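You operate a simulated robot arm through the tools that you are given. There is no shell and no other tool. Be economical: measure what you need, move in short steps, check, and stop when the job is done.

You run a simulated robot arm. Do the job below in one go: nothing can be reset, and whatever is moved stays where it is left.

## Task
Replace the cracked ring under the orange fitting and clamp it again.
Fine: a black ring goes on; the cracked ring goes in the small black tray.

The check looks at the end state, three seconds after you hand in, the way a careful person would. Anything else that was tipped, shoved, dropped, spilled or broken makes it a failure.

## Robot
A 7-joint arm with a two-finger parallel gripper, fixed in place. Base frame: the origin is at the foot of the arm, x ahead of it, y to its left, z up; the work surface is at about z = 0. Lengths are in mm, angles in rad, forces in N, time in s.
With the tool pointing down near the work surface it reaches from about 220 to 580 mm from the base axis. Its first joint turns from -1.152 to 1.152 rad. Payload 2.5 kg.
The tool frame sits at the grasp point between the pads (the TCP): z along the fingers, y along the line on which they close. The tips reach 23 mm beyond it. The gripper opens to 94 mm. The fingers are 38 mm wide and 10 mm thick; the gripper's body (54 by 96 mm) begins 39 mm behind the TCP.
Orientation is that of the tool frame in the base frame, as a unit quaternion [x, y, z, w]. With the fingers straight down and closing along the base's y, the tool's x points along the base's -x, its y along +y and its z along -z.

## Interface
- The arm moves only by the tool servo_tool. Its argument "plan" is a list that holds one entry, the list of rows, each a list of 6 numbers: the shift along the tool's x, y, z in mm, then the turn, a rotation vector about the tool's x, y, z in rad. In form: [[[tx, ty, tz, wx, wy, wz], ...]]. A call has 1 to 10 rows; each row is the pose to reach, as a shift and turn from the pose commanded when the call began, along the tool's axes at that moment. "fingers" is the gripper command, from -1 (fully open) to 1 (shut), values between in proportion, set as the call begins (left out, the last holds). A row lasts 0.2 s, in which the tool goes at most 50 mm and 0.15 rad; a call with a longer step from one row to the next is refused whole, and so is a gripper value outside its range. Where a pose cannot be reached the arm comes as near as it can. A force on the tool above 70 N (or 10 N above the force at the start of the call, whichever is more), or a blocked arm, ends the call early, and 0.2 s more pass. The fingers move at their own pace (about 108 mm/s each) and stop on an object; they squeeze with about 24 N. The grip force told is the motor's: it shows also when the fingers shut on nothing. Time passes only in rows, and 0.2 s behind the last, so rows that repeat a pose let the fingers close. It gives the time, the measured TCP pose, the force on the tool (base axes), the opening and the grip force at its end, in the units of the frame above (readings bear some noise), with the torque about the TCP (base axes, N m) and any sound that the robot's microphone picked up.
- Cameras (640 x 400 px; columns grow to the right, rows downward): "scene" is fixed at [141.2, -429.4, 547.6]; the picture's right is [0.61, -0.79, 0.00], its down [-0.47, -0.36, -0.80] and it looks along [0.64, 0.49, -0.59] (base axes); focal length 352 px, centre (320, 200). "wrist" rides on the gripper at [86, 16, -75] in the tool frame; the picture's right is [-0.18, 0.98, 0.00], its down [-0.58, -0.11, -0.81] and it looks along [-0.79, -0.15, 0.59] (tool axes); focal length 243 px, centre (320, 200). There is no depth. A picture from a camera that has moved, and an enlarged one, comes with that camera's place and axes in the base frame and with its lens. The place of the scene camera against the robot may be out by one fixed shift of up to 12 mm in any direction.
- snapshot(camera): a new picture of that camera. No time passes.
- zoom(camera, box): a new picture of the part [left, top, right, bottom] of that camera's present view, enlarged. No time passes.
- sign_off(): hands the job in; it is judged then, once.

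Work in short steps. Places have to be worked out from the pictures, the camera data and where the tool is seen: move nearer, look again, correct. Check each grasp and each placing, and mend what went wrong. You have 120 turns and 68 pictures in all, those below and enlarged ones among them. Open the gripper and draw the arm clear of the work before you hand the job in, unless the task says otherwise; then end with one line.

The tools are called as a command line: name --argument value ..., lists and objects as JSON in quotes. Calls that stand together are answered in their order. servo_tool: Moves the arm, as the interface text tells. Its arguments: {"type":"object","properties":{"plan":{"type":"array"},"fingers":{"type":"number"}},"required":["plan"]} The other tools are called the same way: snapshot (camera) takes a picture; zoom (camera, box) takes an enlarged picture of a part of a camera's view; sign_off () hands the job in.

At the start:

```text
time: 0.0
eef_pos: [338.4, -105.6, 306.4]
orientation: [0.0, 1.0, 0.0, 0.0]
force: [0.1, -0.6, -0.1]
ft_torque: [-0.04, 0.02, -0.03]
opening: 93.8
grip_force: 0.0
```

scene: 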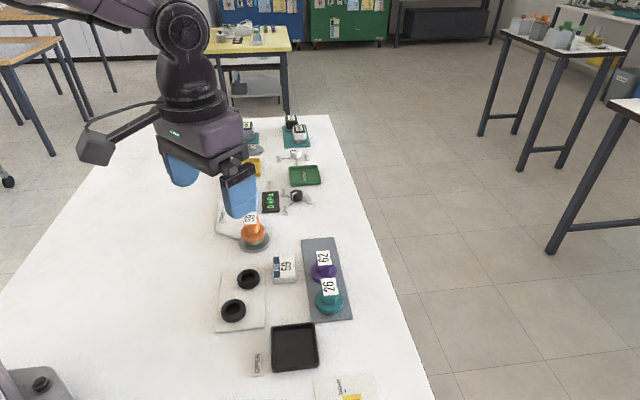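
wrist: 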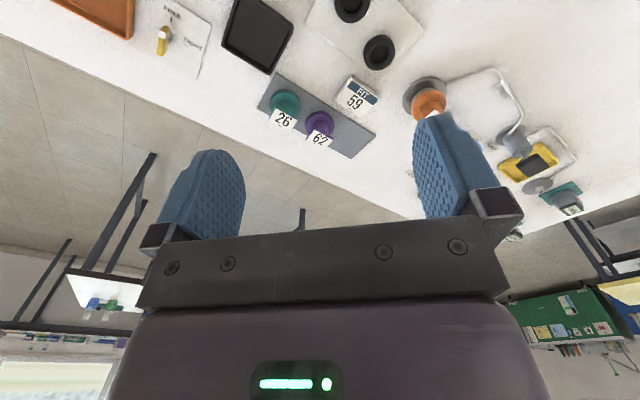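

I'll look closer at the scene first: the orange fitting, rings, tray, clamps and labels.

zoom --camera "scene" --box '[200, 190, 360, 290]'

zoom --camera "scene" --box '[220, 110, 340, 220]'

zoom --camera "scene" --box '[200, 260, 400, 400]'

zoom --camera "wrist" --box '[380, 50, 600, 220]'

```text
4.00 times, centred on (280, 240) of scene
camera zoom: at [141.2, -429.4, 547.6], right [0.61, -0.79, 0.0], down [-0.47, -0.36, -0.8], along [0.64, 0.49, -0.59], focal length 1409 px, centre (480, 40)
```

zoom: 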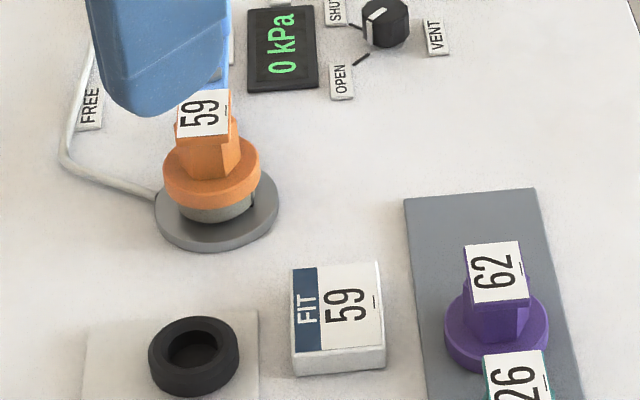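

```text
3.64 times, centred on (280, 165) of scene
camera zoom: at [141.2, -429.4, 547.6], right [0.61, -0.79, 0.0], down [-0.47, -0.36, -0.8], along [0.64, 0.49, -0.59], focal length 1281 px, centre (466, 327)
```

zoom: 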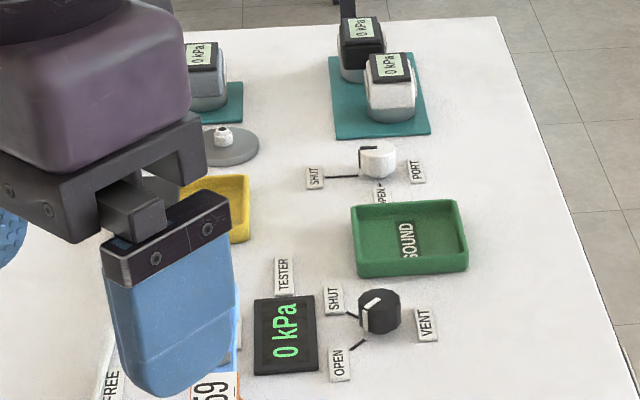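

```text
2.86 times, centred on (300, 330) of scene
camera zoom: at [141.2, -429.4, 547.6], right [0.61, -0.79, 0.0], down [-0.47, -0.36, -0.8], along [0.64, 0.49, -0.59], focal length 1006 px, centre (377, -171)
```

zoom: 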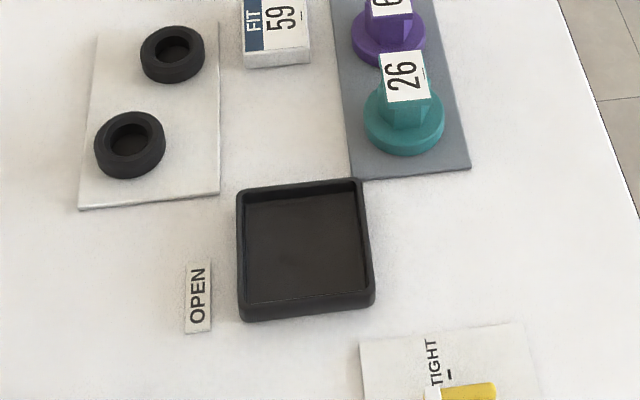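

```text
2.35 times, centred on (490, 135) of wrist
camera zoom: at [252.4, -89.6, 380.6], right [0.18, 0.98, 0.0], down [0.58, -0.11, 0.81], along [0.79, -0.15, -0.59], focal length 571 px, centre (-80, 353)
```

zoom: 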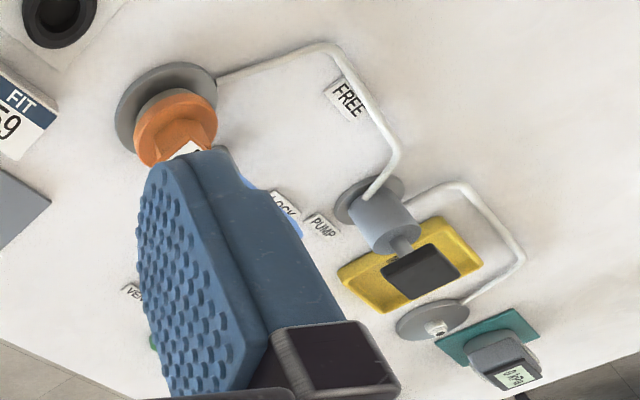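

The arm hides part of the bench. I move it left and back a bit, then look again.

servo_tool --plan '[[[5, 40, 0, 0, 0, 0], [10, 80, 0, 0, 0, 0], [20, 120, 0, 0, 0, 0], [30, 160, 0, 0, 0, 0], [40, 200, 0, 0, 0, 0], [50, 240, 0, 0, 0, 0], [60, 280, 0, 0, 0, 0]]]'

snapshot --camera "scene"

snapshot --camera "wrist"

```text
time: 1.6
eef_pos: [276.8, 174.0, 306.3]
orientation: [0.001, 1.0, -0.001, 0.0]
force: [-0.1, -0.1, -1.0]
ft_torque: [0.03, 0.0, 0.0]
opening: 94.0
grip_force: 0.0
```

```text
61 pictures are left
```

scene: 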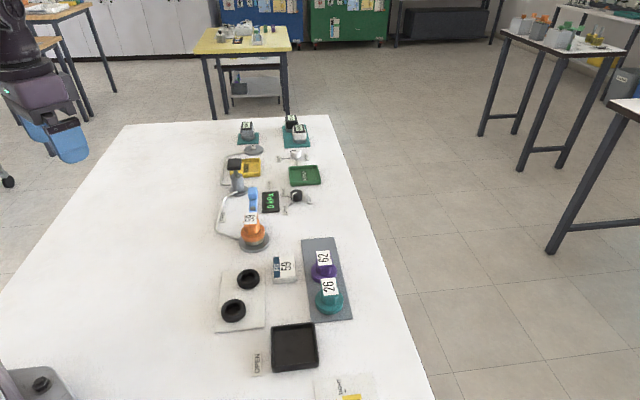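

```text
60 pictures are left
camera wrist: at [190.6, 190.4, 381.9], right [0.19, 0.98, 0.0], down [0.58, -0.11, 0.81], along [0.79, -0.15, -0.59], focal length 243 px, centre (320, 200)
```

wrist: 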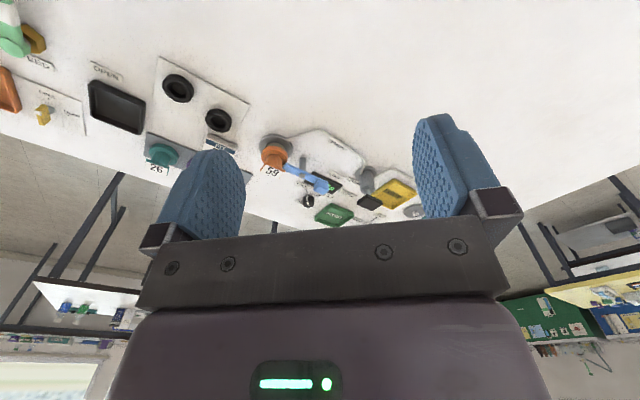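

Now the view is clear; I enlarge the machine.

zoom --camera "scene" --box '[205, 175, 325, 255]'

zoom --camera "scene" --box '[205, 110, 335, 195]'

zoom --camera "wrist" --box '[0, 0, 250, 190]'

zoom --camera "wrist" --box '[240, 110, 440, 240]'

```text
5.00 times, centred on (265, 215) of scene
camera zoom: at [141.2, -429.4, 547.6], right [0.61, -0.79, 0.0], down [-0.47, -0.36, -0.8], along [0.64, 0.49, -0.59], focal length 1762 px, centre (595, 125)
```

zoom: 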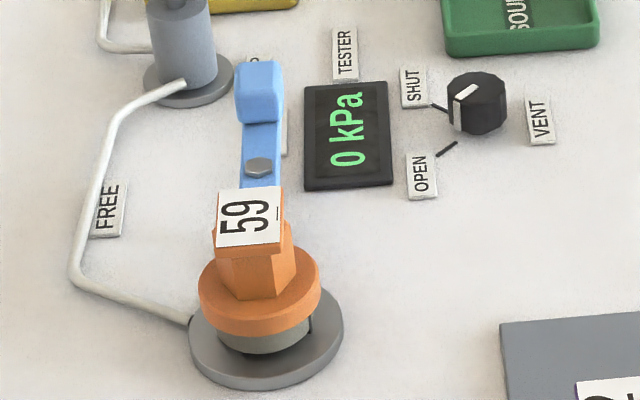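

```text
4.71 times, centred on (270, 152) of scene
camera zoom: at [141.2, -429.4, 547.6], right [0.61, -0.79, 0.0], down [-0.47, -0.36, -0.8], along [0.64, 0.49, -0.59], focal length 1658 px, centre (555, 424)
```

zoom: 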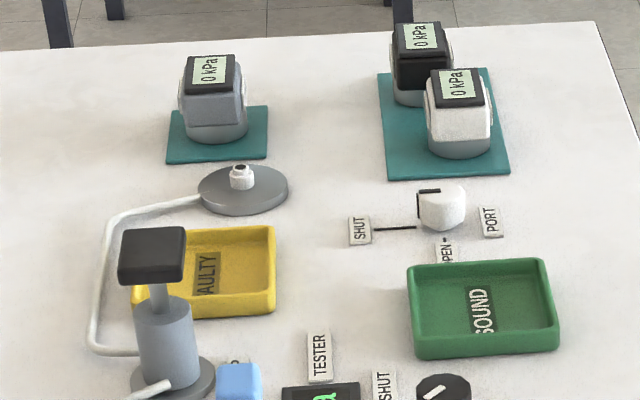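

```text
2.11 times, centred on (125, 95) of wrist
camera zoom: at [190.6, 190.4, 381.9], right [0.19, 0.98, 0.0], down [0.58, -0.11, 0.81], along [0.79, -0.15, -0.59], focal length 511 px, centre (730, 421)
```

zoom: 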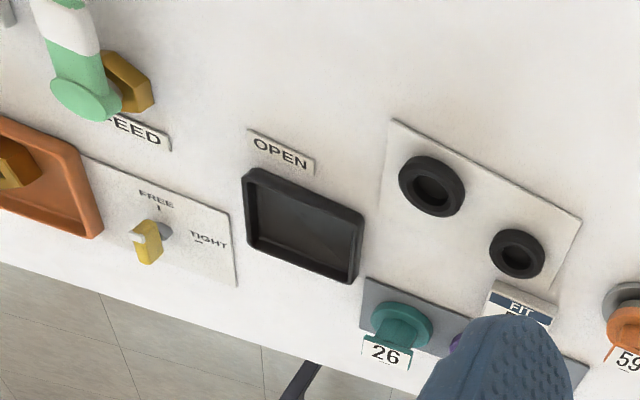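

```text
3.08 times, centred on (340, 175) of wrist
camera zoom: at [190.6, 190.4, 381.9], right [0.19, 0.98, 0.0], down [0.58, -0.11, 0.81], along [0.79, -0.15, -0.59], focal length 746 px, centre (258, 277)
```

zoom: 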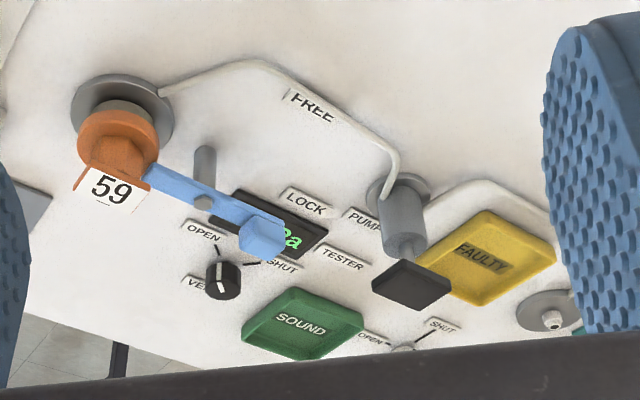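

The fitting 59 sits on the ring/flange near (495,42). A blue lever pivots near (550,86), is now at LOCK, and its knob must swing to FREE (left). I move nearer for a better look.

servo_tool --plan '[[[-30, -30, 20, 0, 0, 0], [-60, -62, 50, 0, 0, 0], [-85, -93, 75, 0, 0, 0], [-100, -124, 85, 0, 0, 0]]]'

snapshot --camera "wrist"

zoom --camera "wrist" --box '[220, 80, 440, 230]'

```text
refused: row 2 steps farther than a row can; nothing moved
```

```text
55 pictures are left
camera wrist: at [190.6, 190.4, 381.9], right [0.19, 0.98, 0.0], down [0.58, -0.11, 0.81], along [0.79, -0.15, -0.59], focal length 243 px, centre (320, 200)
```

wrist: 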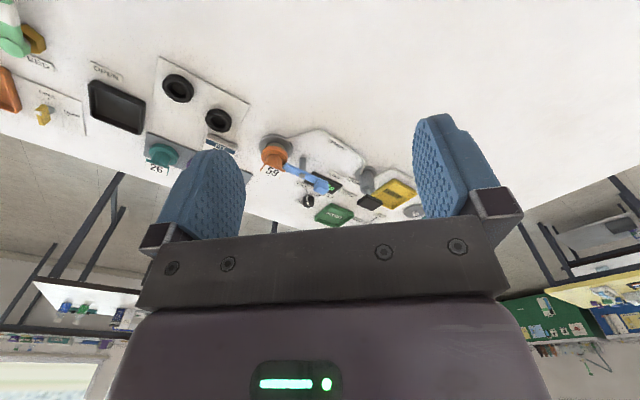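

```text
2.67 times, centred on (330, 155) of wrist
camera zoom: at [190.6, 190.4, 381.9], right [0.19, 0.98, 0.0], down [0.58, -0.11, 0.81], along [0.79, -0.15, -0.59], focal length 647 px, centre (293, 320)
```

zoom: 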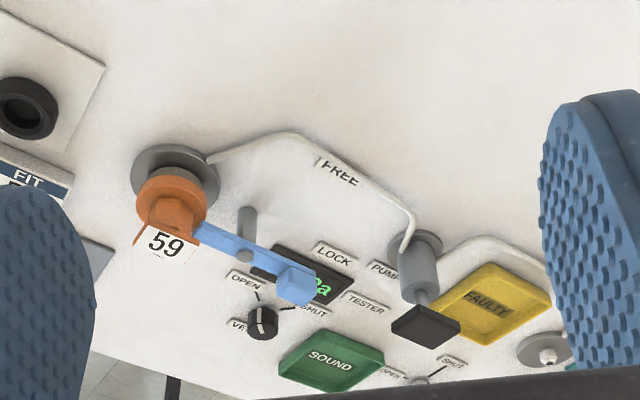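

The step was too long, so nothing moved. I use smaller steps.

servo_tool --plan '[[[-20, -25, 20, 0, 0, 0], [-40, -50, 40, 0, 0, 0], [-60, -75, 60, 0, 0, 0], [-80, -100, 75, 0, 0, 0], [-100, -124, 90, 0, 0, 0]]]'

snapshot --camera "wrist"

```text
time: 2.8
eef_pos: [377.1, 49.9, 217.0]
orientation: [-0.001, 1.0, 0.001, 0.0]
force: [-0.4, -0.3, 0.6]
ft_torque: [0.0, -0.01, 0.03]
opening: 94.2
grip_force: 0.0
```

```text
53 pictures are left
camera wrist: at [290.1, 67.4, 290.4], right [0.18, 0.98, 0.0], down [0.58, -0.11, 0.81], along [0.79, -0.15, -0.59], focal length 243 px, centre (320, 200)
```

wrist: 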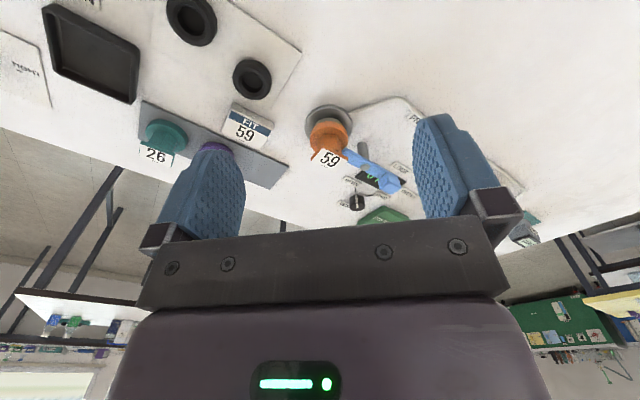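

I enlarge parts of this view to measure.

zoom --camera "wrist" --box '[290, 90, 420, 220]'

zoom --camera "wrist" --box '[0, 0, 310, 180]'

```text
3.08 times, centred on (355, 155) of wrist
camera zoom: at [290.1, 67.4, 290.4], right [0.18, 0.98, 0.0], down [0.58, -0.11, 0.81], along [0.79, -0.15, -0.59], focal length 746 px, centre (212, 338)
```

zoom: 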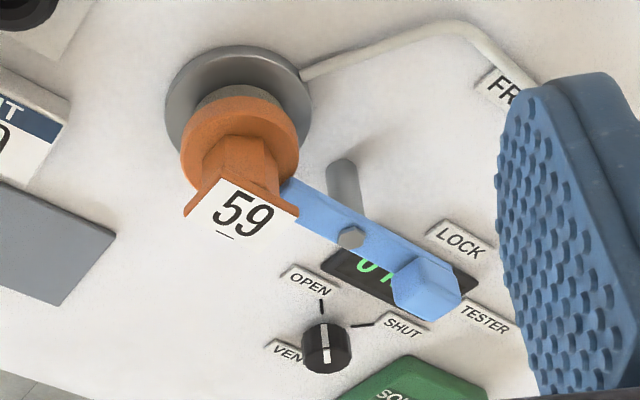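

```text
2.06 times, centred on (155, 90) of wrist
camera zoom: at [290.1, 67.4, 290.4], right [0.18, 0.98, 0.0], down [0.58, -0.11, 0.81], along [0.79, -0.15, -0.59], focal length 501 px, centre (661, 427)
```

zoom: 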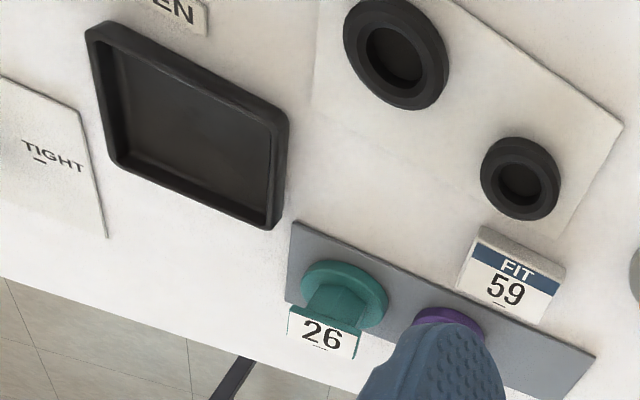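

Vent pointer is at OPEN and pressure is 0. The pivot is near (551,85), bar top about z 48, angle ~40°. I'll grip the bar across its pivot and twist; first hover above the pivot with yaw 0.7.

servo_tool --plan '[[[-29, 6, 10, 0, 0, -0.12], [-58, 12, 20, 0, 0, -0.24], [-87, 18, 30, 0, 0, -0.36], [-116, 24, 40, 0, 0, -0.48], [-145, 30, 55, 0, 0, -0.6], [-174, 35, 72, 0, 0, -0.7], [-174, 35, 77, 0, 0, -0.7]]]'

snapshot --camera "wrist"

zoom --camera "scene" --box '[180, 110, 340, 270]'

```text
time: 4.4
eef_pos: [553.0, 85.2, 140.4]
orientation: [-0.343, 0.939, 0.0, 0.0]
force: [0.0, -1.5, -0.1]
ft_torque: [-0.02, 0.0, -0.03]
opening: 93.8
grip_force: 0.1
```

```text
50 pictures are left
camera wrist: at [475.7, 42.7, 214.9], right [-0.49, 0.87, 0.0], down [0.51, 0.29, 0.81], along [0.7, 0.4, -0.59], focal length 243 px, centre (320, 200)
```

wrist: 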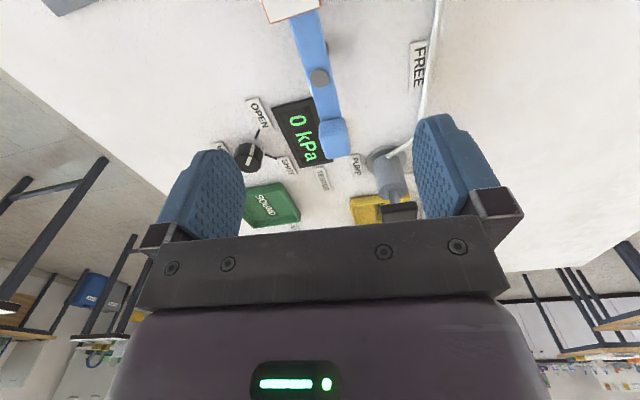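

```text
2.50 times, centred on (260, 190) of scene
camera zoom: at [141.2, -429.4, 547.6], right [0.61, -0.79, 0.0], down [-0.47, -0.36, -0.8], along [0.64, 0.49, -0.59], focal length 881 px, centre (470, 225)
```

zoom: 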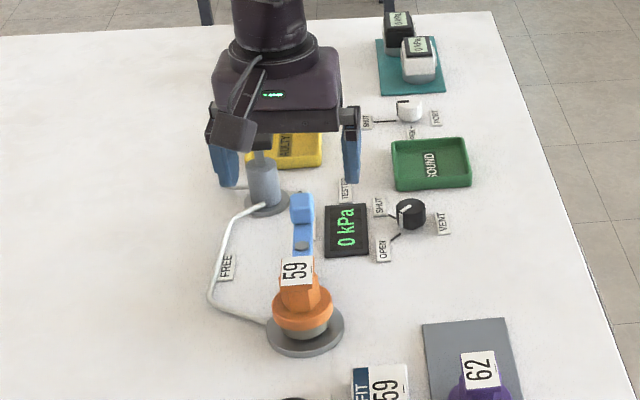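

Bolt at about (550,84.5), bar at ~42°. I descend straddling the bar.

servo_tool --plan '[[[1.5, 1.3, 30, 0, 0, -0.04], [1.5, 1.3, 60, 0, 0, -0.04], [1.5, 1.3, 79, 0, 0, -0.04], [1.5, 1.3, 79, 0, 0, -0.04]]]'

snapshot --camera "wrist"

zoom --camera "scene" --box '[200, 140, 320, 260]'

```text
time: 5.4
eef_pos: [550.9, 85.8, 61.2]
orientation: [-0.362, 0.932, 0.0, 0.001]
force: [-0.3, 0.5, 0.0]
ft_torque: [0.01, 0.02, 0.02]
opening: 94.0
grip_force: 0.1
```

```text
48 pictures are left
camera wrist: at [476.3, 40.7, 136.3], right [-0.53, 0.85, 0.0], down [0.5, 0.31, 0.81], along [0.69, 0.42, -0.59], focal length 243 px, centre (320, 200)
```

wrist: 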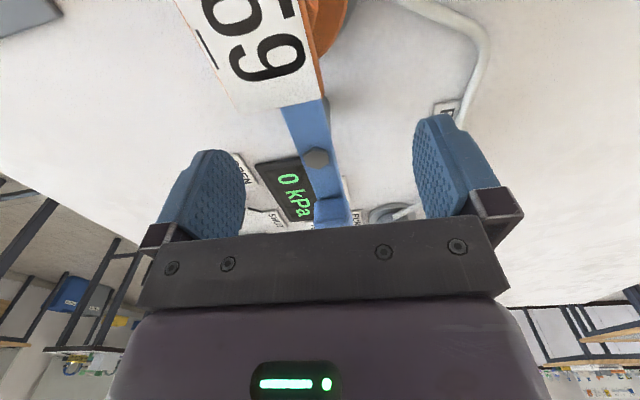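

```text
3.33 times, centred on (260, 200) of scene
camera zoom: at [141.2, -429.4, 547.6], right [0.61, -0.79, 0.0], down [-0.47, -0.36, -0.8], along [0.64, 0.49, -0.59], focal length 1174 px, centre (520, 200)
```

zoom: 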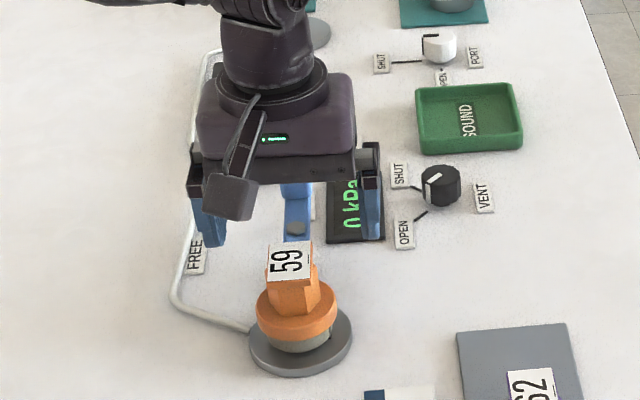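

Centred on the bolt. I go 4 mm lower and close on the bar.

servo_tool --plan '[[[0, 0, 4, 0, 0, 0], [0, 0, 4, 0, 0, 0], [0, 0, 4, 0, 0, 0], [0, 0, 4, 0, 0, 0]]]' --fingers 1

snapshot --camera "wrist"

```text
time: 6.4
eef_pos: [550.6, 84.9, 56.8]
orientation: [-0.363, 0.932, -0.001, 0.0]
force: [11.5, -5.5, -7.0]
ft_torque: [0.0, -0.18, 1.81]
opening: 18.9
grip_force: 45.0
```

```text
46 pictures are left
camera wrist: at [476.7, 39.1, 131.6], right [-0.53, 0.85, 0.0], down [0.5, 0.31, 0.81], along [0.69, 0.43, -0.59], focal length 243 px, centre (320, 200)
```

wrist: 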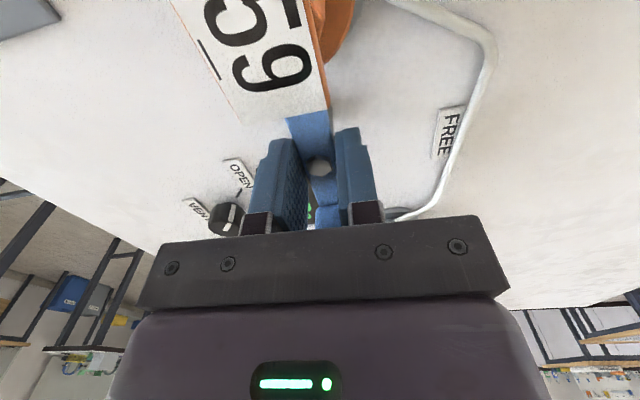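

Firm grip on the bar (18.9 mm). Now I twist toward FREE (CCW from above) in small steps.

servo_tool --plan '[[[0, 0, 0, 0, 0, -0.1], [0, 0, 0, 0, 0, -0.2], [0, 0, 0, 0, 0, -0.3], [0, 0, 0, 0, 0, -0.4], [0, 0, 0, 0, 0, -0.5]]]'

snapshot --camera "wrist"

```text
time: 7.6
eef_pos: [551.4, 84.8, 57.3]
orientation: [-0.581, 0.814, -0.001, 0.002]
force: [14.2, -4.8, -9.5]
ft_torque: [1.08, -0.62, -0.02]
opening: 17.8
grip_force: 45.1
```

```text
45 pictures are left
camera wrist: at [507.5, 8.5, 131.7], right [-0.87, 0.49, 0.0], down [0.29, 0.51, 0.81], along [0.4, 0.7, -0.59], focal length 243 px, centre (320, 200)
```

wrist: 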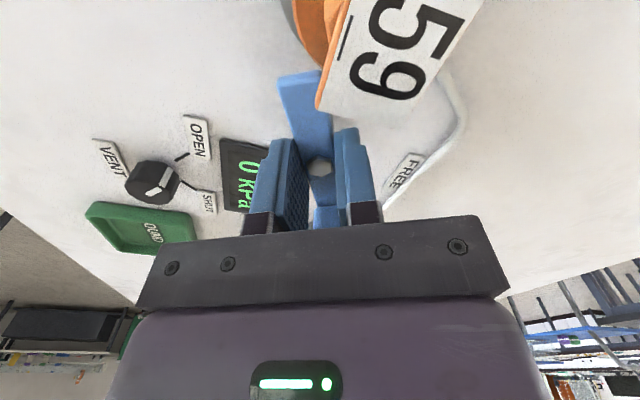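

Lever turns freely. I continue toward FREE.

servo_tool --plan '[[[0, 0, 0, 0, 0, -0.1], [0, 0, 0, 0, 0, -0.2], [0, 0, 0, 0, 0, -0.3], [0, 0, 0, 0, 0, -0.4], [0, 0, 0, 0, 0, -0.5], [0, 0, 0, 0, 0, -0.6]]]'

snapshot --camera "wrist"

zoom --camera "scene" --box '[200, 140, 320, 260]'

```text
time: 9.0
eef_pos: [551.5, 85.9, 57.2]
orientation: [0.796, -0.605, -0.001, 0.001]
force: [-19.3, -5.0, 30.6]
ft_torque: [-0.96, 0.12, -0.06]
opening: 17.6
grip_force: 45.3
```

```text
44 pictures are left
camera wrist: at [558.4, -2.4, 131.8], right [-1.0, -0.09, 0.0], down [-0.05, 0.59, 0.81], along [-0.07, 0.8, -0.59], focal length 243 px, centre (320, 200)
```

wrist: 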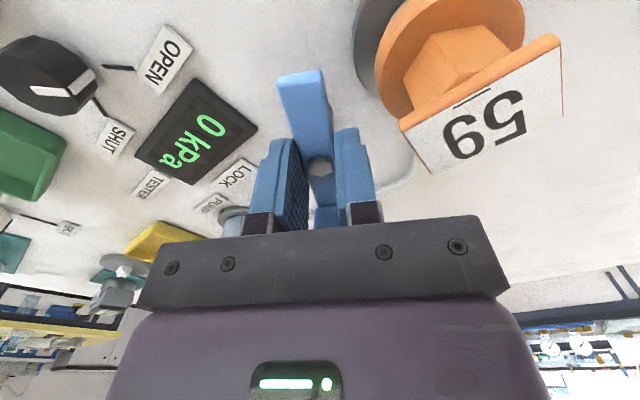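

```text
3.33 times, centred on (260, 200) of scene
camera zoom: at [141.0, -429.4, 547.6], right [0.61, -0.79, 0.0], down [-0.47, -0.36, -0.8], along [0.64, 0.49, -0.59], focal length 1174 px, centre (520, 200)
```

zoom: 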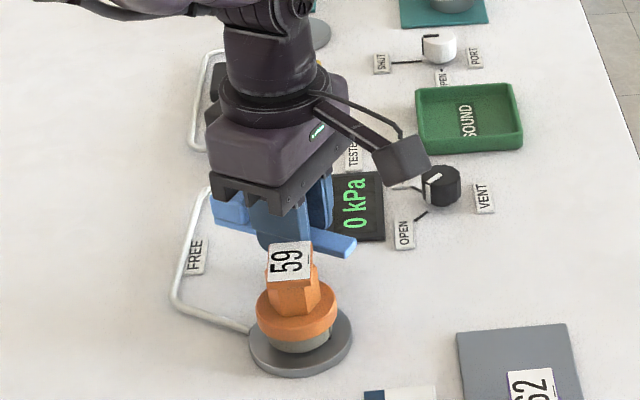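

Lever is at FREE and clear of the fitting. I open only partly (to ~35 mm) to avoid hitting the fitting, then rise.

servo_tool --plan '[[[0, 0, 0, 0, 0, 0], [0, 0, 0, 0, 0, 0], [0, 0, -30, 0, 0, 0], [0, 0, -60, 0, 0, 0], [0, 0, -90, 0, 0, 0]]]' --fingers 0.25

snapshot --camera "wrist"

```text
time: 10.2
eef_pos: [552.0, 81.3, 147.3]
orientation: [0.795, -0.606, 0.0, 0.0]
force: [-0.3, 0.1, -0.3]
ft_torque: [0.02, 0.0, 0.01]
opening: 35.0
grip_force: 0.0
```

```text
42 pictures are left
camera wrist: at [559.9, -4.8, 221.0], right [-1.0, -0.08, 0.0], down [-0.05, 0.59, 0.81], along [-0.07, 0.8, -0.59], focal length 243 px, centre (320, 200)
```

wrist: 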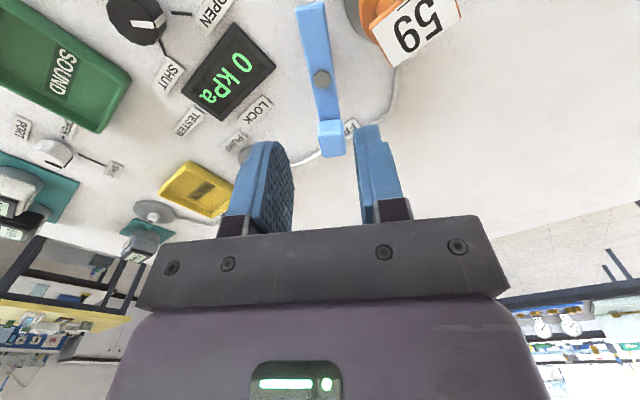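

Lever stays at FREE. Now move above the fitting with yaw ~42° and look before grasping.

servo_tool --plan '[[[4, 8, -12, 0, 0, 0.14], [8, 16, -12, 0, 0, 0.28], [12, 24, -12, 0, 0, 0.42], [16, 32, -12, 0, 0, 0.56], [20, 40, -12, 0, 0, 0.7], [24, 48, -12, 0, 0, 0.84], [27, 55, -12, 0, 0, 0.98], [28.8, 60.9, -12, 0, 0, 1.1], [28.8, 60.9, -12, 0, 0, 1.1]]]' --fingers -1

snapshot --camera "wrist"

zoom --camera "wrist" --box '[240, 0, 400, 120]'

zoom --camera "scene" --box '[220, 190, 300, 260]'

```text
time: 12.2
eef_pos: [500.1, 39.8, 157.0]
orientation: [-0.361, 0.933, -0.001, 0.001]
force: [0.3, -0.1, -0.4]
ft_torque: [0.0, 0.02, -0.01]
opening: 94.1
grip_force: 0.0
```

```text
41 pictures are left
camera wrist: at [425.2, -4.6, 232.1], right [-0.53, 0.85, 0.0], down [0.5, 0.31, 0.81], along [0.69, 0.42, -0.59], focal length 243 px, centre (320, 200)
```

wrist: 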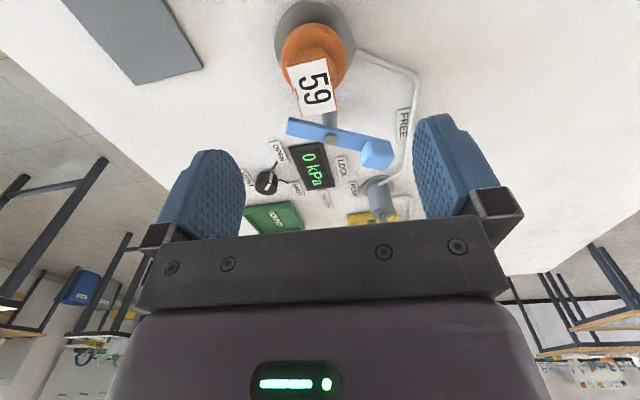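

```text
3.33 times, centred on (320, 60) of wrist
camera zoom: at [425.2, -4.6, 232.1], right [-0.53, 0.85, 0.0], down [0.5, 0.31, 0.81], along [0.69, 0.42, -0.59], focal length 809 px, centre (320, 667)
```

zoom: 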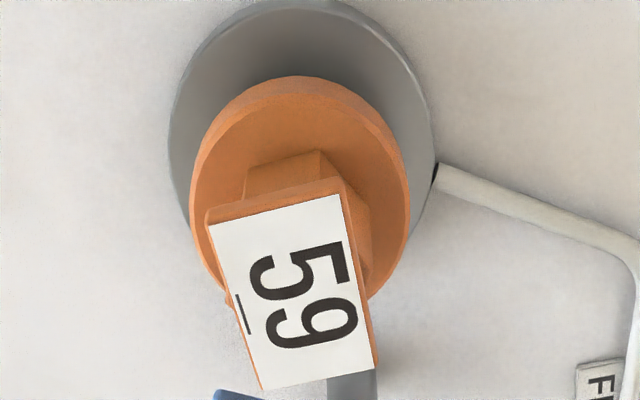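

```text
5.71 times, centred on (260, 225) of scene
camera zoom: at [141.2, -429.4, 547.6], right [0.61, -0.79, 0.0], down [-0.47, -0.36, -0.8], along [0.64, 0.49, -0.59], focal length 2013 px, centre (663, 57)
```

zoom: 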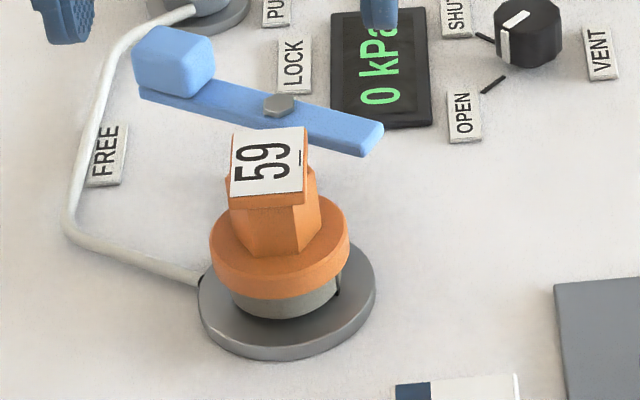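

The plate is about 24×36 mm, axis ~45°, centred near (501,37), top ~z 76. I descend straddling the hex and close.

servo_tool --plan '[[[0.6, -2.1, 30, 0, 0, -0.04], [0.6, -2.1, 60, 0, 0, -0.04], [0.6, -2.1, 80, 0, 0, -0.04], [0.6, -2.1, 90, 0, 0, -0.04]]]'

servo_tool --plan '[[[0, 0, 0, 0, 0, 0], [0, 0, 0, 0, 0, 0], [0, 0, 0, 0, 0, 0]]]' --fingers 1

zoom --camera "scene" --box '[200, 160, 320, 260]'

```text
time: 13.2
eef_pos: [500.7, 40.7, 68.0]
orientation: [-0.38, 0.925, 0.0, 0.0]
force: [0.1, 0.3, 0.6]
ft_torque: [0.01, -0.01, 0.03]
opening: 94.2
grip_force: 0.0
```

```text
time: 14.0
eef_pos: [501.3, 38.6, 67.6]
orientation: [-0.38, 0.925, -0.001, 0.0]
force: [3.3, -1.3, -0.4]
ft_torque: [-0.07, -0.12, -0.03]
opening: 27.8
grip_force: 24.3
```

```text
4.00 times, centred on (260, 210) of scene
camera zoom: at [141.2, -429.4, 547.6], right [0.61, -0.79, 0.0], down [-0.47, -0.36, -0.8], along [0.64, 0.49, -0.59], focal length 1409 px, centre (560, 160)
```

zoom: 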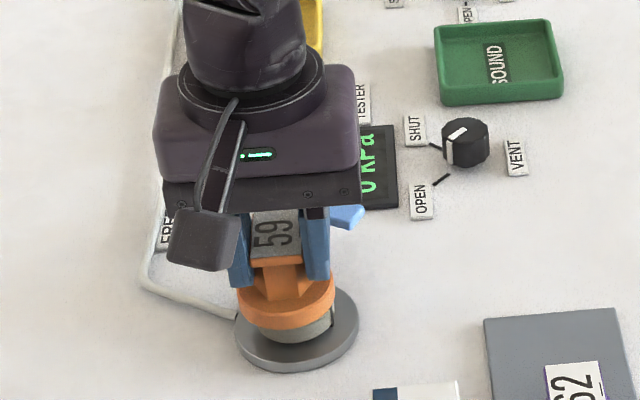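

Gripped at 27.8 mm. Lift straight up and check.

servo_tool --plan '[[[0, 0, -10, 0, 0, 0], [0, 0, -30, 0, 0, 0], [0, 0, -60, 0, 0, 0], [0, 0, -90, 0, 0, 0], [0, 0, -90, 0, 0, 0]]]'

zoom --camera "scene" --box '[200, 150, 320, 260]'

snapshot --camera "wrist"

```text
time: 15.2
eef_pos: [501.6, 40.1, 158.7]
orientation: [-0.38, 0.925, 0.0, 0.0]
force: [-0.1, 1.0, -0.3]
ft_torque: [-0.01, 0.01, -0.04]
opening: 28.0
grip_force: 24.1
```

```text
3.64 times, centred on (260, 205) of scene
camera zoom: at [141.2, -429.4, 547.6], right [0.61, -0.79, 0.0], down [-0.47, -0.36, -0.8], along [0.64, 0.49, -0.59], focal length 1281 px, centre (538, 182)
```

zoom: 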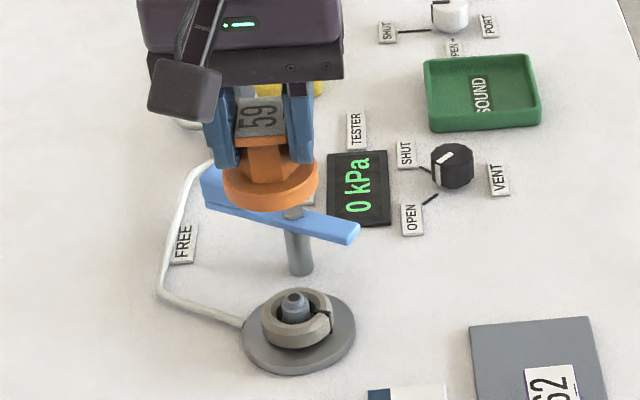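

```text
36 pictures are left
camera wrist: at [429.2, -9.4, 233.5], right [-0.56, 0.83, 0.0], down [0.49, 0.33, 0.81], along [0.67, 0.45, -0.59], focal length 243 px, centre (320, 200)
```

wrist: 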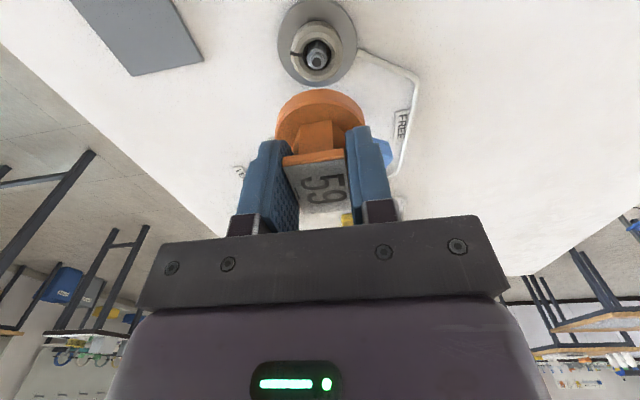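

The fitting is in hand; the cracked ring remains on the spigot. I park the fitting on the empty bench near (400,130).

servo_tool --plan '[[[2, 34, 0, 0, 0, 0], [4, 68, 0, 0, 0, 0], [6, 102, 0, 0, 0, 0], [8.5, 135, 0, 0, 0, 0], [8.5, 135, 35, 0, 0, 0], [8.5, 135, 70, 0, 0, 0], [8.5, 135, 98, 0, 0, 0]]]'

zoom --camera "scene" --box '[60, 150, 320, 350]'

```text
time: 16.8
eef_pos: [401.9, 129.0, 57.9]
orientation: [-0.38, 0.925, 0.001, -0.001]
force: [-0.2, 0.1, -0.2]
ft_torque: [-0.05, 0.01, 0.02]
opening: 28.0
grip_force: 24.3
```

```text
2.00 times, centred on (190, 250) of scene
camera zoom: at [141.2, -429.4, 547.6], right [0.61, -0.79, 0.0], down [-0.47, -0.36, -0.8], along [0.64, 0.49, -0.59], focal length 705 px, centre (580, 100)
```

zoom: 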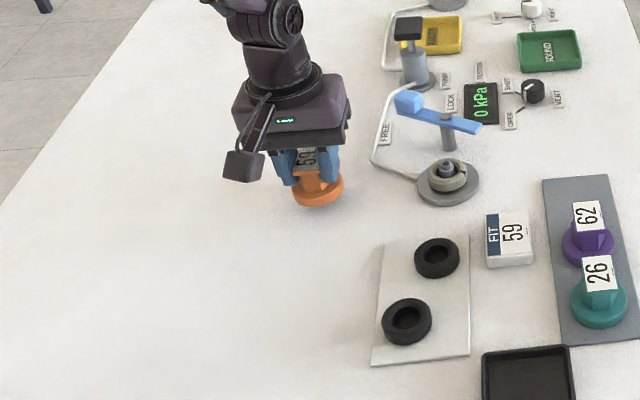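

Area is clear. Lower in small steps until contact.

servo_tool --plan '[[[0, 0, 3, 0, 0, 0], [0, 0, 6, 0, 0, 0], [0, 0, 9, 0, 0, 0], [0, 0, 12, 0, 0, 0], [0, 0, 14, 0, 0, 0], [0, 0, 16, 0, 0, 0], [0, 0, 18, 0, 0, 0], [0, 0, 20, 0, 0, 0]]]'

```text
time: 18.6
eef_pos: [401.7, 130.6, 41.7]
orientation: [-0.38, 0.925, -0.001, 0.001]
force: [-3.7, -4.5, 21.1]
ft_torque: [0.01, 0.0, 0.03]
opening: 28.4
grip_force: 24.0
```

Contact at TCP z≈42. I ease back, release and rise.

servo_tool --plan '[[[0, 0, -3, 0, 0, 0], [0, 0, -3, 0, 0, 0]]]'

servo_tool --plan '[[[0, 0, 0, 0, 0, 0], [0, 0, 0, 0, 0, 0], [0, 0, -10, 0, 0, 0], [0, 0, -40, 0, 0, 0], [0, 0, -80, 0, 0, 0], [0, 0, -115, 0, 0, 0]]]' --fingers -1

zoom --camera "scene" --box '[120, 150, 320, 310]'

snapshot --camera "wrist"

```text
time: 19.2
eef_pos: [399.2, 130.0, 42.8]
orientation: [-0.381, 0.925, 0.0, -0.001]
force: [-0.3, -0.5, -0.9]
ft_torque: [0.02, 0.0, 0.01]
opening: 28.0
grip_force: 24.5
```

```text
time: 20.6
eef_pos: [398.7, 130.7, 156.9]
orientation: [-0.38, 0.925, -0.001, 0.0]
force: [-0.2, -0.1, -0.2]
ft_torque: [0.0, 0.01, -0.01]
opening: 94.1
grip_force: 0.1
```

```text
2.50 times, centred on (220, 230) of scene
camera zoom: at [141.2, -429.4, 547.6], right [0.61, -0.79, 0.0], down [-0.47, -0.36, -0.8], along [0.64, 0.49, -0.59], focal length 881 px, centre (570, 125)
```

zoom: 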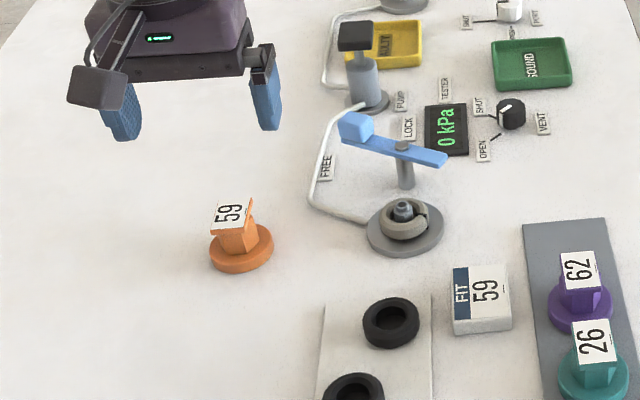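

```text
33 pictures are left
camera wrist: at [326.3, 82.1, 231.5], right [-0.56, 0.83, 0.0], down [0.49, 0.33, 0.81], along [0.67, 0.45, -0.59], focal length 243 px, centre (320, 200)
```

wrist: 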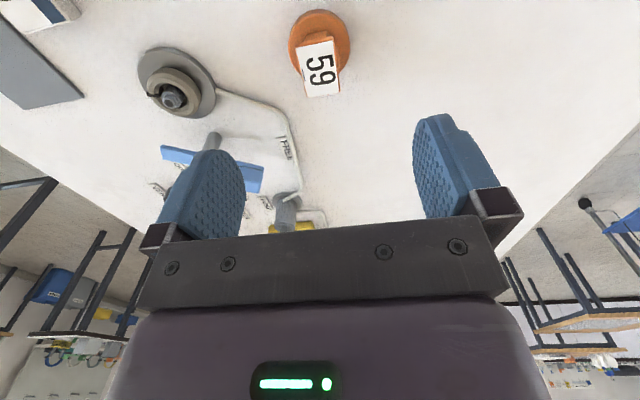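

Fitting parked upright. Next the cracked ring: move above it with yaw 0 and look down.

servo_tool --plan '[[[-1, -24, 0, 0, 0, 0.14], [-2, -48, 0, 0, 0, 0.28], [-3, -72, 0, 0, 0, 0.42], [-4, -96, 0, 0, 0, 0.56], [-5, -120, 0, 0, 0, 0.7], [-5, -134, 10, 0, 0, 0.78], [-5, -134, 30, 0, 0, 0.78]]]' --fingers -0.4

zoom --camera "wrist" --box '[220, 0, 420, 140]'

zoom --camera "scene" --box '[220, 190, 300, 260]'

```text
time: 22.2
eef_pos: [497.7, 38.1, 130.1]
orientation: [0.001, 1.0, 0.0, 0.001]
force: [-0.2, 0.0, -0.4]
ft_torque: [0.01, 0.04, 0.02]
opening: 65.9
grip_force: 0.1
```

```text
2.86 times, centred on (320, 70) of wrist
camera zoom: at [411.7, 54.7, 202.9], right [0.19, 0.98, 0.0], down [0.58, -0.11, 0.81], along [0.79, -0.15, -0.59], focal length 693 px, centre (320, 571)
```

zoom: 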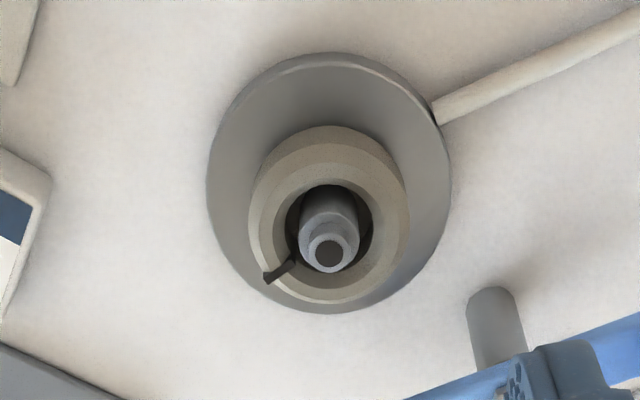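

```text
5.71 times, centred on (260, 225) of scene
camera zoom: at [141.2, -429.4, 547.6], right [0.61, -0.79, 0.0], down [-0.47, -0.36, -0.8], along [0.64, 0.49, -0.59], focal length 2013 px, centre (663, 57)
```

zoom: 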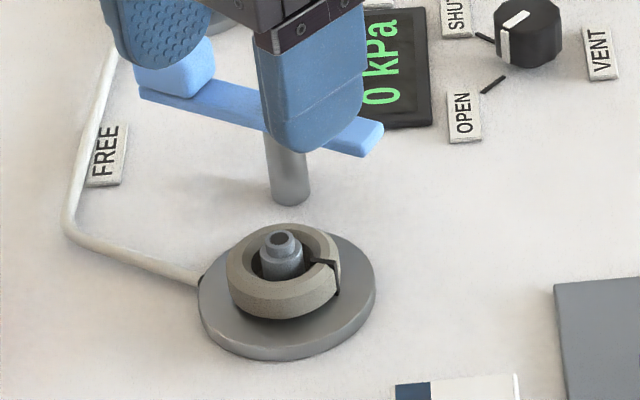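

Ring centre ≈(500,40.7), ~40 mm wide, crack on the (+x,−y) side, so gripping along y is fine. Descend and close.

servo_tool --plan '[[[-2.3, 2, 30, 0, 0, 0], [-2.3, 2, 60, 0, 0, 0], [-2.3, 2, 80, 0, 0, 0], [-2.3, 2, 91, 0, 0, 0], [-2.3, 2, 91, 0, 0, 0]]]'

servo_tool --plan '[[[0, 0, 0, 0, 0, 0], [0, 0, 0, 0, 0, 0], [0, 0, 0, 0, 0, 0]]]' --fingers 1

zoom --camera "scene" --box '[220, 180, 300, 260]'

```text
time: 23.4
eef_pos: [502.2, 38.9, 38.6]
orientation: [0.001, 1.0, -0.001, 0.0]
force: [0.0, 0.6, -0.8]
ft_torque: [0.01, -0.02, 0.03]
opening: 65.9
grip_force: 0.0
```

```text
time: 24.2
eef_pos: [502.1, 40.3, 38.8]
orientation: [0.0, 1.0, 0.001, 0.0]
force: [-0.1, -0.8, -0.1]
ft_torque: [0.0, -0.02, -0.01]
opening: 44.0
grip_force: 23.6
```

```text
5.00 times, centred on (260, 220) of scene
camera zoom: at [141.2, -429.4, 547.6], right [0.61, -0.79, 0.0], down [-0.47, -0.36, -0.8], along [0.64, 0.49, -0.59], focal length 1762 px, centre (620, 100)
```

zoom: 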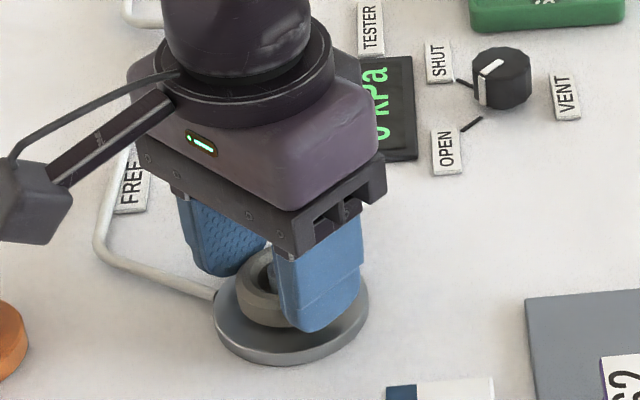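

Ring gripped at 44 mm. Lift straight up off the spigot.

servo_tool --plan '[[[0, 0, -15, 0, 0, 0], [0, 0, -45, 0, 0, 0], [0, 0, -80, 0, 0, 0], [0, 0, -110, 0, 0, 0]]]'

servo_tool --plan '[[[20, -34, 0, 0, 0, 0], [40, -68, 0, 0, 0, 0], [60, -102, 0, 0, 0, 0], [80, -136, 0, 0, 0, 0], [100, -170, 0, 0, 0, 0], [120, -204, 0, 0, 0, 0], [138, -235, 0, 0, 0, 0], [138, -235, 10, 0, 0, 0]]]'

snapshot --camera "wrist"

snapshot --camera "scene"

```text
time: 25.2
eef_pos: [499.6, 39.3, 149.4]
orientation: [0.0, 1.0, 0.0, 0.0]
force: [-0.2, 0.1, -0.4]
ft_torque: [0.0, -0.01, 0.01]
opening: 44.2
grip_force: 24.3
```

```text
time: 27.0
eef_pos: [360.6, -197.6, 137.0]
orientation: [0.0, 1.0, 0.0, -0.001]
force: [-0.9, -0.4, -0.3]
ft_torque: [-0.01, -0.05, -0.01]
opening: 44.1
grip_force: 24.3
```

```text
29 pictures are left
camera wrist: at [274.7, -180.2, 211.1], right [0.18, 0.98, 0.0], down [0.58, -0.11, 0.81], along [0.79, -0.15, -0.59], focal length 243 px, centre (320, 200)
```

wrist: 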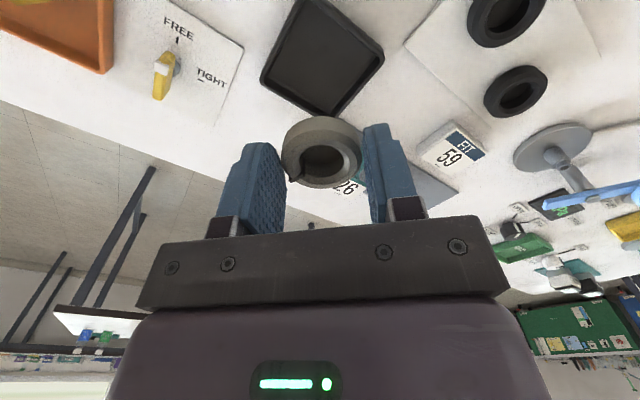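

```text
28 pictures are left
```

scene: 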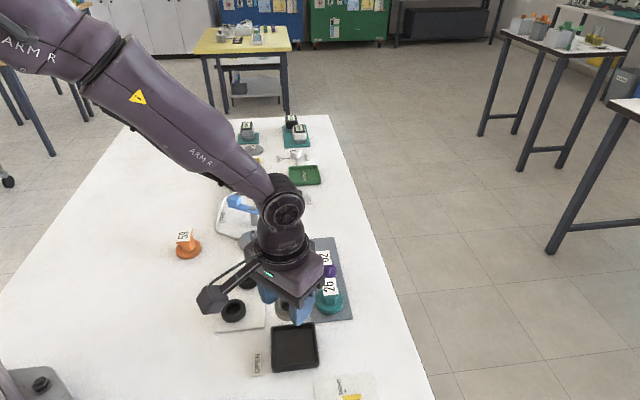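

Tray centre ≈(365,-197), rotated 45°. I lower so that the tips stay just above the rim, then open slightly.

servo_tool --plan '[[[-4.5, 0, 30, 0, 0, 0], [-4.5, 0, 60, 0, 0, 0], [-4.5, 0, 80, 0, 0, 0], [-4.5, 0, 91, 0, 0, 0], [-4.5, 0, 91, 0, 0, 0]]]'

zoom --camera "scene" --box '[220, 280, 360, 400]'

zoom --camera "wrist" --box '[200, 50, 440, 230]'

```text
time: 28.2
eef_pos: [368.1, -194.1, 46.8]
orientation: [0.0, 1.0, 0.0, 0.0]
force: [-0.4, 0.3, 0.4]
ft_torque: [-0.01, 0.01, 0.01]
opening: 44.0
grip_force: 23.7
```

```text
3.33 times, centred on (290, 340) of scene
camera zoom: at [141.2, -429.4, 547.6], right [0.61, -0.79, 0.0], down [-0.47, -0.36, -0.8], along [0.64, 0.49, -0.59], focal length 1174 px, centre (420, -267)
```

zoom: 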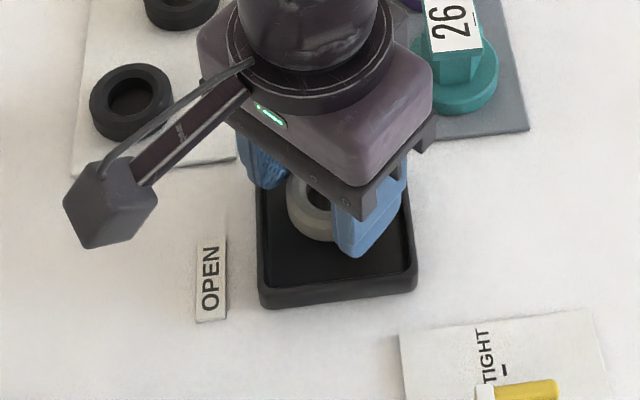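

```text
2.22 times, centred on (320, 140) of wrist
camera zoom: at [280.2, -177.1, 120.4], right [0.18, 0.98, 0.0], down [0.58, -0.11, 0.81], along [0.79, -0.15, -0.59], focal length 539 px, centre (320, 333)
```

zoom: 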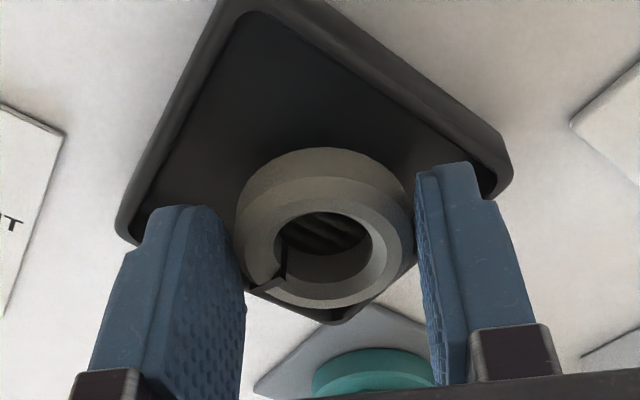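

Ring is over the tray (wrist view puts tray centre at (368,-198)). Nudge −y 4 mm, lower 4 mm, then open slightly to drop it.

servo_tool --plan '[[[-1, -4, 0, 0, 0, 0], [-1, -4, 2, 0, 0, 0], [-1, -4, 4, 0, 0, 0]]]'

servo_tool --plan '[[[0, 0, 0, 0, 0, 0], [0, 0, 0, 0, 0, 0], [0, 0, -20, 0, 0, 0], [0, 0, -50, 0, 0, 0], [0, 0, -90, 0, 0, 0]]]' --fingers -0.2

snapshot --camera "wrist"

```text
time: 29.0
eef_pos: [369.3, -199.3, 42.2]
orientation: [-0.001, 1.0, -0.001, -0.001]
force: [-0.2, -0.3, -1.3]
ft_torque: [0.0, -0.04, -0.02]
opening: 44.3
grip_force: 24.1
```

```text
time: 30.2
eef_pos: [367.5, -202.4, 134.0]
orientation: [0.0, 1.0, 0.0, 0.0]
force: [0.2, 0.0, 0.0]
ft_torque: [0.0, -0.02, -0.01]
opening: 56.3
grip_force: 0.1
```

```text
25 pictures are left
camera wrist: at [281.3, -185.7, 208.1], right [0.18, 0.98, 0.0], down [0.58, -0.11, 0.81], along [0.79, -0.15, -0.59], focal length 243 px, centre (320, 200)
```

wrist: 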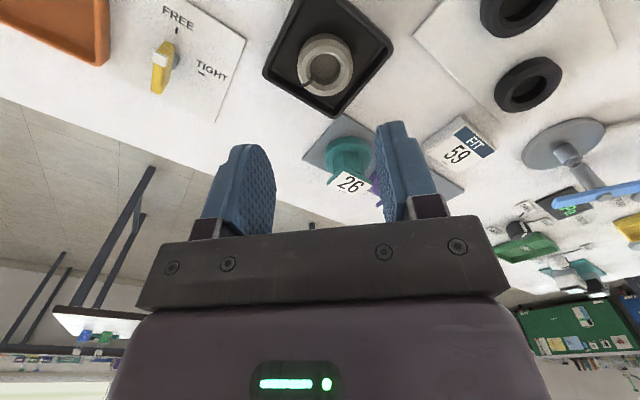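

Cracked ring lies in the black tray. Now over the nearer black ring (A, ≈(351,-68)) to measure it.

servo_tool --plan '[[[4, 32, 0, 0, 0, 0], [8, 65, 0, 0, 0, 0], [12, 98, 0, 0, 0, 0], [17, 131, 0, 0, 0, 0], [17, 131, 0, 0, 0, 0]]]' --fingers -0.4

zoom --camera "wrist" --box '[220, 0, 420, 140]'

```text
time: 31.4
eef_pos: [350.2, -69.0, 131.6]
orientation: [0.001, 1.0, 0.0, 0.0]
force: [0.4, 1.5, 0.4]
ft_torque: [0.0, 0.0, 0.0]
opening: 66.0
grip_force: 0.1
```

```text
2.86 times, centred on (320, 70) of wrist
camera zoom: at [263.6, -51.6, 205.9], right [0.18, 0.98, 0.0], down [0.58, -0.11, 0.81], along [0.79, -0.15, -0.59], focal length 693 px, centre (320, 571)
```

zoom: 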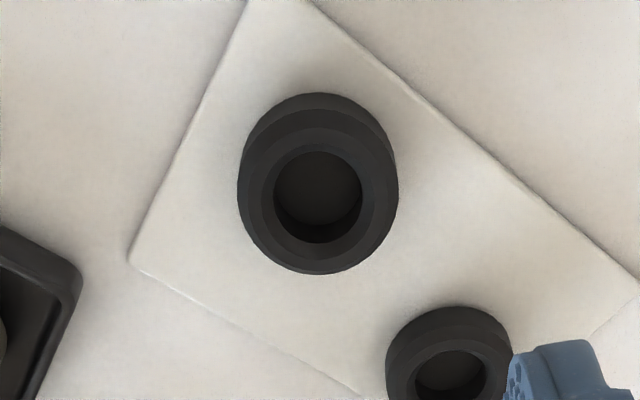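

Ring A is almost exactly below. Descend and grip.

servo_tool --plan '[[[-1, -1, 35, 0, 0, 0], [-1, -1, 65, 0, 0, 0], [-1, -1, 88, 0, 0, 0], [-1, -1, 98, 0, 0, 0], [-1, -1, 98, 0, 0, 0]]]'

servo_tool --plan '[[[0, 0, 0, 0, 0, 0], [0, 0, 0, 0, 0, 0], [0, 0, 0, 0, 0, 0]]]' --fingers 1

servo_tool --plan '[[[0, 0, -20, 0, 0, 0], [0, 0, -60, 0, 0, 0], [0, 0, -110, 0, 0, 0], [0, 0, -110, 0, 0, 0]]]'

```text
time: 32.6
eef_pos: [350.9, -70.0, 32.2]
orientation: [0.0, 1.0, 0.0, 0.001]
force: [0.6, -1.3, -0.8]
ft_torque: [0.04, 0.0, -0.03]
opening: 65.9
grip_force: 0.1
```

```text
time: 33.4
eef_pos: [350.2, -69.7, 32.4]
orientation: [0.0, 1.0, 0.0, 0.0]
force: [-0.2, -0.1, -0.3]
ft_torque: [0.01, 0.0, 0.0]
opening: 44.2
grip_force: 23.7
```

```text
time: 34.4
eef_pos: [346.9, -70.7, 141.4]
orientation: [0.001, 1.0, 0.0, -0.001]
force: [0.3, 0.9, 0.1]
ft_torque: [-0.01, 0.03, -0.05]
opening: 44.0
grip_force: 24.5
```

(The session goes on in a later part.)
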